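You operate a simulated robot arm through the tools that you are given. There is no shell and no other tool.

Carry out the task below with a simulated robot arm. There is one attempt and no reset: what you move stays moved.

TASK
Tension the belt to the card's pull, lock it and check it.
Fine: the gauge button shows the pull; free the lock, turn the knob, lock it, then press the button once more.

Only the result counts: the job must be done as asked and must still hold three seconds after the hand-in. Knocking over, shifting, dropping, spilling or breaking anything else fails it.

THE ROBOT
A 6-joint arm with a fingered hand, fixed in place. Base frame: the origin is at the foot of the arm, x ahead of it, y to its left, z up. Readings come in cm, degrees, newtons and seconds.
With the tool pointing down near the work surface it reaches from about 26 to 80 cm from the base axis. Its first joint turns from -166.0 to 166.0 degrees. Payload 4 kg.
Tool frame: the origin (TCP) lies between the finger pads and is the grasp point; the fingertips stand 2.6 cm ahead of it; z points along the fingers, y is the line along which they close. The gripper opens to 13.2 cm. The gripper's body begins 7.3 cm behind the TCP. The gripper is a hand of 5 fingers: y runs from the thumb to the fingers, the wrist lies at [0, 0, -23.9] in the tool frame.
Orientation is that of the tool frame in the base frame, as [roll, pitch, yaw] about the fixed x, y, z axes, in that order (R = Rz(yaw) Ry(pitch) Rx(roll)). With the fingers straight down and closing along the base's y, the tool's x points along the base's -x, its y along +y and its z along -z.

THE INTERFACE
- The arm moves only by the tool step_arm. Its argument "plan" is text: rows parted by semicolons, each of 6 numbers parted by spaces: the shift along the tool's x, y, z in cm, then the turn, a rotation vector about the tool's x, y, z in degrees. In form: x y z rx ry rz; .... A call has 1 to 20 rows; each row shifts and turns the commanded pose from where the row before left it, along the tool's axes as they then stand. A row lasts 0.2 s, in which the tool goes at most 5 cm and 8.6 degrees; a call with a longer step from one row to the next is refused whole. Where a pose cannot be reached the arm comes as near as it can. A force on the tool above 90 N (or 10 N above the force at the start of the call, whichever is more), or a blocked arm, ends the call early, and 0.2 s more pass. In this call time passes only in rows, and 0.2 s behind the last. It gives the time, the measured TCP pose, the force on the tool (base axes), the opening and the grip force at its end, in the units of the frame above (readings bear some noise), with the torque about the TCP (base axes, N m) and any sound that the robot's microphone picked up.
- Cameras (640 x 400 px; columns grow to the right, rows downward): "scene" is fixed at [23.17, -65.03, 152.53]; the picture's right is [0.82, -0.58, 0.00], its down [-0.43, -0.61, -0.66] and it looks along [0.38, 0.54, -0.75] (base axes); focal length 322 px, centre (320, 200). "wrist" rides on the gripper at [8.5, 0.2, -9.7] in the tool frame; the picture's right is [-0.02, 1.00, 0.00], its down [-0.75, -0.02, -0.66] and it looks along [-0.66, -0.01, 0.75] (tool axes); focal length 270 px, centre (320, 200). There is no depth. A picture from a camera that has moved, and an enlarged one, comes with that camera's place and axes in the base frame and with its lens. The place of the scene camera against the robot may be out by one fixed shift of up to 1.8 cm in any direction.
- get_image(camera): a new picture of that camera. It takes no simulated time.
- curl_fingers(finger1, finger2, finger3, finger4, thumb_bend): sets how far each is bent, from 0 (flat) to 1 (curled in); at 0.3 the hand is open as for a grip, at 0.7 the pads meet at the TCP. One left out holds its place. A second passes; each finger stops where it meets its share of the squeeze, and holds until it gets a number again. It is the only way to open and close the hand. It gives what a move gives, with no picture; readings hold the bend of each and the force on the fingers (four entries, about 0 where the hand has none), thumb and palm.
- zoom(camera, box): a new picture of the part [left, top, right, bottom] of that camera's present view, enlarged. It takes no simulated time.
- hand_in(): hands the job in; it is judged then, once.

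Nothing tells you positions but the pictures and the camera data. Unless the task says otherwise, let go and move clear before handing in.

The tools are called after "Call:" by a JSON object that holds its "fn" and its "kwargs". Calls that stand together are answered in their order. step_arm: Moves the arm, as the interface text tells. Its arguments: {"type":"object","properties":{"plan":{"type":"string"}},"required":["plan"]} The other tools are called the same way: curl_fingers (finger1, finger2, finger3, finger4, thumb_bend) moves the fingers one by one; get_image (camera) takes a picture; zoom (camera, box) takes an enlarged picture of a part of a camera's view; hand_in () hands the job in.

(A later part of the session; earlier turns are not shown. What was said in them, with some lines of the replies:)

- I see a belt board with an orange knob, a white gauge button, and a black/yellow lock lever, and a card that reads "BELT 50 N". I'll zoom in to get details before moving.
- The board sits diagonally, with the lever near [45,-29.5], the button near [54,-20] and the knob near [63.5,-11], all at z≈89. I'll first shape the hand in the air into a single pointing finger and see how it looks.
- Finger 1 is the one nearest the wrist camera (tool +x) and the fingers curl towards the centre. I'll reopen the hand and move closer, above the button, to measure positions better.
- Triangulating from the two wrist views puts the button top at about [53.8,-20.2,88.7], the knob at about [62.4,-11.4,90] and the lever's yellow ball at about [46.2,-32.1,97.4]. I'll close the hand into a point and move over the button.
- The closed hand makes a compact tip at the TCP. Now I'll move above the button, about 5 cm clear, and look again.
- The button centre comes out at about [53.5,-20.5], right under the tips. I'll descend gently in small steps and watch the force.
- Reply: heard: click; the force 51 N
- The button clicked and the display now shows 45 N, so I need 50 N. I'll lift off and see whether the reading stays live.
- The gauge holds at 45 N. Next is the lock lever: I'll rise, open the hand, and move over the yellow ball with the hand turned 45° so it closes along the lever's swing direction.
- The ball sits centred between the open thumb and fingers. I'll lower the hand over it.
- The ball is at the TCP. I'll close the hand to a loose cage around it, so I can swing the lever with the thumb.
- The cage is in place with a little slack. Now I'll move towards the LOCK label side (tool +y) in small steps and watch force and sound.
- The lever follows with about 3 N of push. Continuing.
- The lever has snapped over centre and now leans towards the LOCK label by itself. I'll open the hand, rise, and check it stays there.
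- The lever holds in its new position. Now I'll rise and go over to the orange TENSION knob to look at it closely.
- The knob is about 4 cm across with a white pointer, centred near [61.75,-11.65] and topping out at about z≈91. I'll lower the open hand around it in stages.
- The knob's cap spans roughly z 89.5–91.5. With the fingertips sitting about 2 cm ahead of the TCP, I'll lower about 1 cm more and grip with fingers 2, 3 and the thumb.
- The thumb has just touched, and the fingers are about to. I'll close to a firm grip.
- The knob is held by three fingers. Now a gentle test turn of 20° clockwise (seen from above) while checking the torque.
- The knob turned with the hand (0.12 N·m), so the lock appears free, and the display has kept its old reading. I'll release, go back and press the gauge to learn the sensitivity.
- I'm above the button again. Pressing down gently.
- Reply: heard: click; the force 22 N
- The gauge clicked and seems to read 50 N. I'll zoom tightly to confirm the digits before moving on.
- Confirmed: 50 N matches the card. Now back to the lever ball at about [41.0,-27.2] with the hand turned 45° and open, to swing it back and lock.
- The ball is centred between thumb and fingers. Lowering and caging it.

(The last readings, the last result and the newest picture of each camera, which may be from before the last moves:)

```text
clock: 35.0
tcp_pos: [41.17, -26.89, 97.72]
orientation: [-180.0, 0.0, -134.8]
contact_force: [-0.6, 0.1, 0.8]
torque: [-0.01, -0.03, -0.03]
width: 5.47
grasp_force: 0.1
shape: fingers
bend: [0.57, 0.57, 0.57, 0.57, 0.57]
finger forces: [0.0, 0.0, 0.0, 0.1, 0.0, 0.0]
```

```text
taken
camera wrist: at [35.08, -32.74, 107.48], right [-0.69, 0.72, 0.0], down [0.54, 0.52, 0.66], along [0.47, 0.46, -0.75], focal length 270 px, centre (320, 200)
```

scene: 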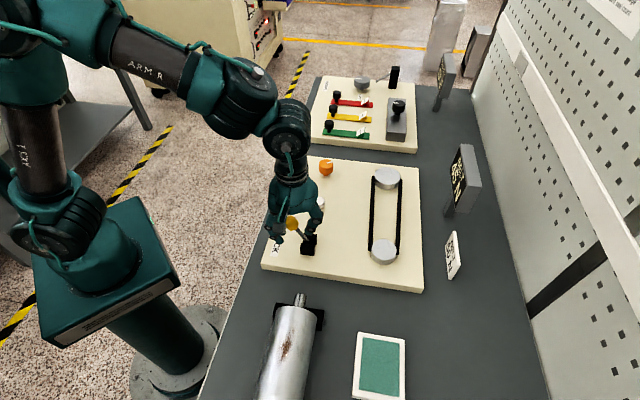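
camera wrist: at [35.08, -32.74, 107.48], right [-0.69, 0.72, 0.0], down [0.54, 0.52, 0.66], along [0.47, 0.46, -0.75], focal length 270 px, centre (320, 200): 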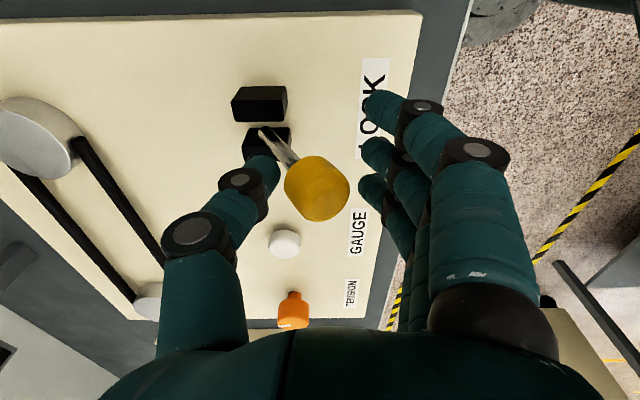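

Caged. Now I'll swing the lever back towards the pulleys (tool −y) in small steps.

Call:
{"fn": "step_arm", "kwargs": {"plan": "0 -0.6 0 0 0 0; 0 -0.6 0 0 0 0; 0 -0.6 0 0 0 0; 0 -0.6 0 0 0 0; 0 -0.6 0 0 0 0; 0 -0.6 0 0 0 0"}}

Call:
{"fn": "get_image", "kwargs": {"camera": "wrist"}}

```text
clock: 36.4
tcp_pos: [44.04, -29.6, 97.6]
orientation: [-180.0, 0.0, -134.9]
contact_force: [-2.4, 3.1, 1.9]
torque: [0.07, 0.07, -0.03]
width: 5.46
grasp_force: 1.9
shape: fingers
bend: [0.57, 0.55, 0.56, 0.57, 0.57]
finger forces: [0.0, 2.5, 1.4, 0.0, 0.0, 0.0]
```

```text
taken
camera wrist: at [37.86, -35.47, 107.3], right [-0.69, 0.72, 0.0], down [0.54, 0.52, 0.66], along [0.47, 0.46, -0.75], focal length 270 px, centre (320, 200)
```

wrist: 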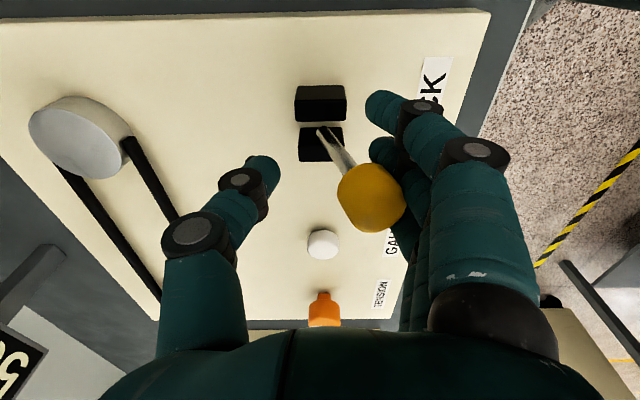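

The fingers are pushing the lever with about 4 N and it is moving up. Continuing past centre.

Call:
{"fn": "step_arm", "kwargs": {"plan": "0 -0.6 0 0 0 0; 0 -0.6 0 0 0 0; 0 -0.6 0 0 0 0; 0 -0.6 0 0 0 0; 0 -0.6 0 0 0 0"}}

Call:
{"fn": "get_image", "kwargs": {"camera": "wrist"}}

Call:
{"fn": "zoom", "kwargs": {"camera": "scene", "box": [250, 150, 410, 310]}}

```text
clock: 37.6
tcp_pos: [46.04, -31.78, 97.59]
orientation: [-179.9, 0.1, -134.9]
contact_force: [-1.0, -0.6, 0.3]
torque: [0.03, -0.02, -0.01]
width: 5.45
grasp_force: 0.2
shape: fingers
bend: [0.57, 0.57, 0.57, 0.57, 0.57]
finger forces: [0.0, 0.0, 0.0, 0.0, 0.0, 0.1]
```

```text
taken
camera wrist: at [39.92, -37.6, 107.34], right [-0.69, 0.72, 0.0], down [0.54, 0.52, 0.66], along [0.47, 0.46, -0.75], focal length 270 px, centre (320, 200)
```

wrist: 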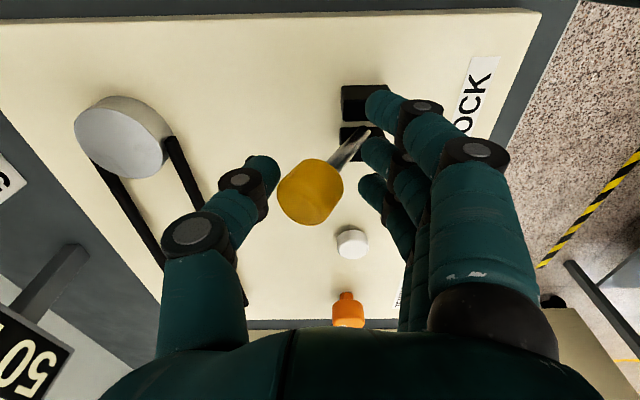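

```text
2.50 times, centred on (330, 230) of scene
camera zoom: at [23.17, -65.03, 152.53], right [0.82, -0.58, 0.0], down [-0.43, -0.61, -0.66], along [0.38, 0.54, -0.75], focal length 806 px, centre (295, 125)
```

zoom: 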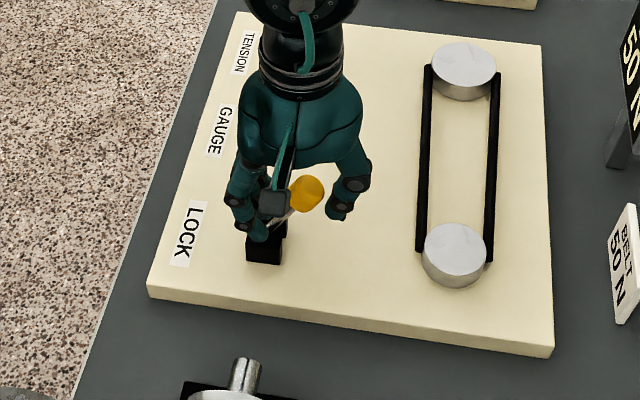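

The lever snapped back to its original (locked) lean. I'll open, rise clear, and return over the button for the final check.

Call:
{"fn": "curl_fingers", "kwargs": {"finger1": 0.3, "finger2": 0.3, "finger3": 0.3, "finger4": 0.3, "thumb_bend": 0.3}}

Call:
{"fn": "step_arm", "kwargs": {"plan": "0 0 -4 0 0 0; 0 0 -4 0 0 0; 0 0 -1.5 0 0 0; 0 0 0 0 0 7.5; 0 0 0 0 0 7.5; 0 0 0 0 0 7.5; 0 0 0 0 0 7.5; 0 0 0 0 0 7.5; 0 0 0 0 0 7.5; -2.5 3.8 0 0 0 0; -2.5 3.8 0 0 0 0; -2.5 3.8 0 0 0 0"}}

Call:
{"fn": "curl_fingers", "kwargs": {"finger1": 0.7, "finger2": 0.7, "finger3": 0.7, "finger4": 0.7, "thumb_bend": 0.7}}

Call:
{"fn": "get_image", "kwargs": {"camera": "scene"}}

Call:
{"fn": "zoom", "kwargs": {"camera": "scene", "box": [250, 150, 410, 310]}}

```text
clock: 38.6
tcp_pos: [46.13, -31.9, 97.63]
orientation: [-180.0, -0.1, -134.9]
contact_force: [-0.4, 1.2, -0.5]
torque: [0.04, 0.0, 0.0]
width: 13.84
grasp_force: 0.0
shape: fingers
bend: [0.3, 0.3, 0.3, 0.3, 0.3]
finger forces: [0.0, 0.0, 0.0, 0.0, 0.0, 0.0]
```

```text
clock: 41.2
tcp_pos: [53.68, -19.99, 106.95]
orientation: [-180.0, 0.0, 180.0]
contact_force: [0.0, 0.6, 0.1]
torque: [-0.03, 0.02, 0.04]
width: 13.85
grasp_force: 0.1
shape: fingers
bend: [0.3, 0.3, 0.3, 0.3, 0.3]
finger forces: [0.0, 0.0, 0.0, 0.0, 0.1, 0.0]
```

```text
clock: 42.2
tcp_pos: [53.66, -20.03, 106.85]
orientation: [-180.0, 0.0, -179.8]
contact_force: [-0.2, 0.2, -0.3]
torque: [0.01, -0.03, 0.02]
width: 2.44
grasp_force: 0.0
shape: fingers
bend: [0.7, 0.7, 0.7, 0.7, 0.7]
finger forces: [0.0, 0.1, 0.0, 0.1, 0.0, 0.0]
```

```text
taken
```

scene: 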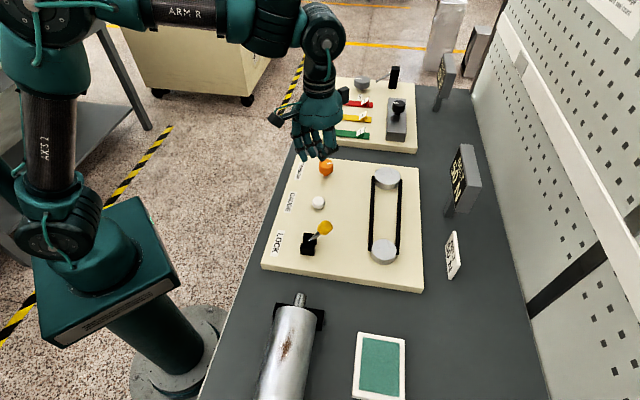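

```text
2.50 times, centred on (330, 230) of scene
camera zoom: at [23.17, -65.03, 152.53], right [0.82, -0.58, 0.0], down [-0.43, -0.61, -0.66], along [0.38, 0.54, -0.75], focal length 806 px, centre (295, 125)
```

zoom: 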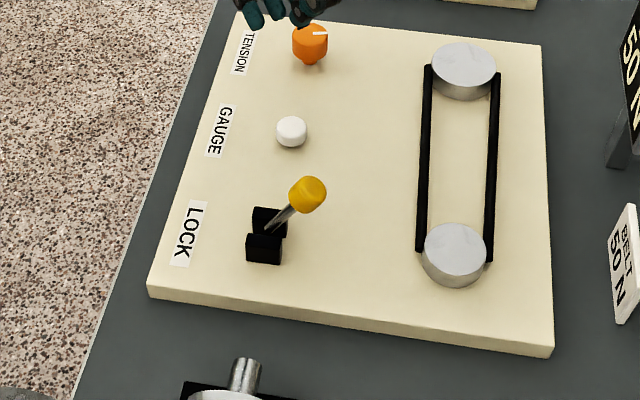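

The lever is in its original position and the knob pointer is where I left it. Now the final gauge press.

Call:
{"fn": "step_arm", "kwargs": {"plan": "0 -0.4 4 0 0 0; 0 0 4 0 0 0; 0 0 3.5 0 0 0; 0 0 2 0 0 0; 0 0 0.7 0 0 0; 0 0 0.4 0 0 0; 0 0 0.25 0 0 0"}}

Call:
{"fn": "zoom", "kwargs": {"camera": "scene", "box": [440, 140, 485, 215]}}

```text
clock: 43.8
tcp_pos: [53.51, -20.58, 92.25]
orientation: [-180.0, 0.2, -179.8]
contact_force: [1.4, 4.0, 17.7]
torque: [0.2, -0.04, -0.02]
width: 2.47
grasp_force: 9.3
shape: fingers
bend: [0.7, 0.71, 0.71, 0.7, 0.7]
finger forces: [0.0, 9.5, 7.5, 0.0, 1.4, 0.1]
heard: click
```

```text
5.33 times, centred on (462, 178) of scene
camera zoom: at [23.17, -65.03, 152.53], right [0.82, -0.58, 0.0], down [-0.43, -0.61, -0.66], along [0.38, 0.54, -0.75], focal length 1718 px, centre (-440, 320)
```

zoom: 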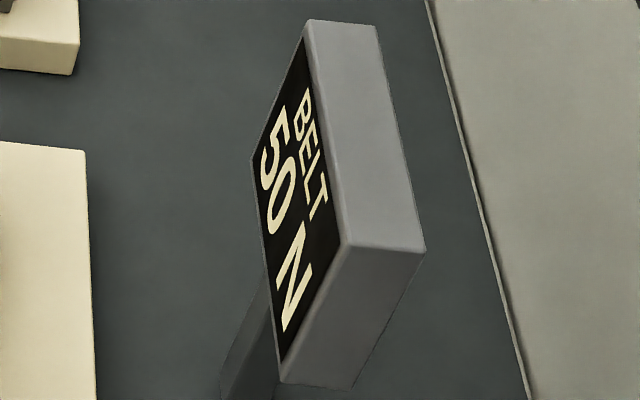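

The check after locking reads 50 N. I'll lift straight off and move clear, then verify the scene before handing in.

Call:
{"fn": "step_arm", "kwargs": {"plan": "0 0 -1 0 0 0; 0 0 -3 0 0 0; 0 0 -4 0 0 0; 0 0 -4 0 0 0; 0 0 -4 0 0 0; 3 0 -3 0 0 0; 3 0 -3 0 0 0; 3 0 0 0 0 0"}}

Call:
{"fn": "get_image", "kwargs": {"camera": "scene"}}

Call:
{"fn": "zoom", "kwargs": {"camera": "scene", "box": [250, 140, 490, 310]}}

```text
clock: 45.6
tcp_pos: [44.33, -20.52, 114.44]
orientation: [179.8, -0.1, -179.9]
contact_force: [-0.6, 0.4, -0.2]
torque: [0.01, 0.0, -0.02]
width: 2.42
grasp_force: 0.1
shape: fingers
bend: [0.7, 0.7, 0.7, 0.7, 0.7]
finger forces: [0.1, 0.0, 0.0, 0.1, 0.1, 0.0]
```

```text
taken
```

scene: 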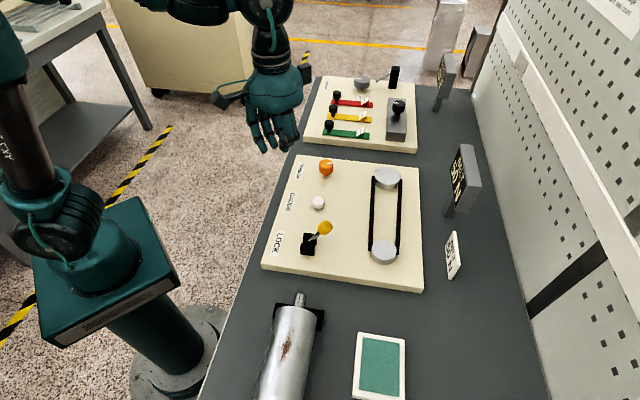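

```text
2.35 times, centred on (370, 225) of scene
camera zoom: at [23.17, -65.03, 152.53], right [0.82, -0.58, 0.0], down [-0.43, -0.61, -0.66], along [0.38, 0.54, -0.75], focal length 758 px, centre (202, 141)
```

zoom: 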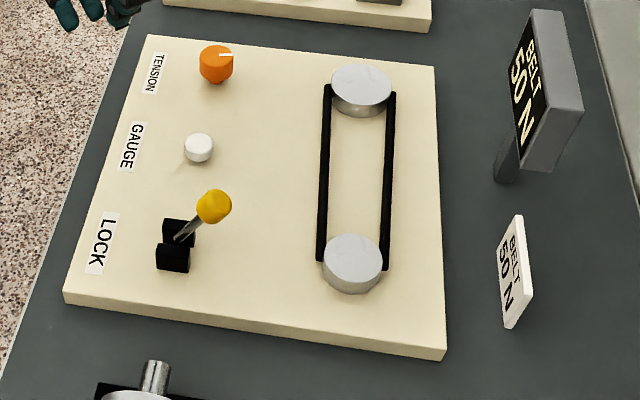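

The arm is clear, the lever is locked, the display reads 50 N to match the card, and nothing else has moved. Handing in.

Call:
{"fn": "hand_in", "kwargs": {}}

```text
The job is handed in.
```

The belt is at 50 N, matching the card, with the lock lever back in its locked position. The final gauge press after locking also read 50 N.

- **Start:** the first gauge press showed 45 N.
- **Adjustment:** I swung the lock lever over to free it, and turned the tension knob about 20° clockwise. A second press showed 50 N.
- **Lock:** I swung the lever back to where it started. I take that to be locked, because the knob changed the pull only after I moved the lever away from there. I didn't try the knob again afterwards.

The hand is clear of the board, and the last picture shows nothing else moved. I handed the job in, but no verdict came back.
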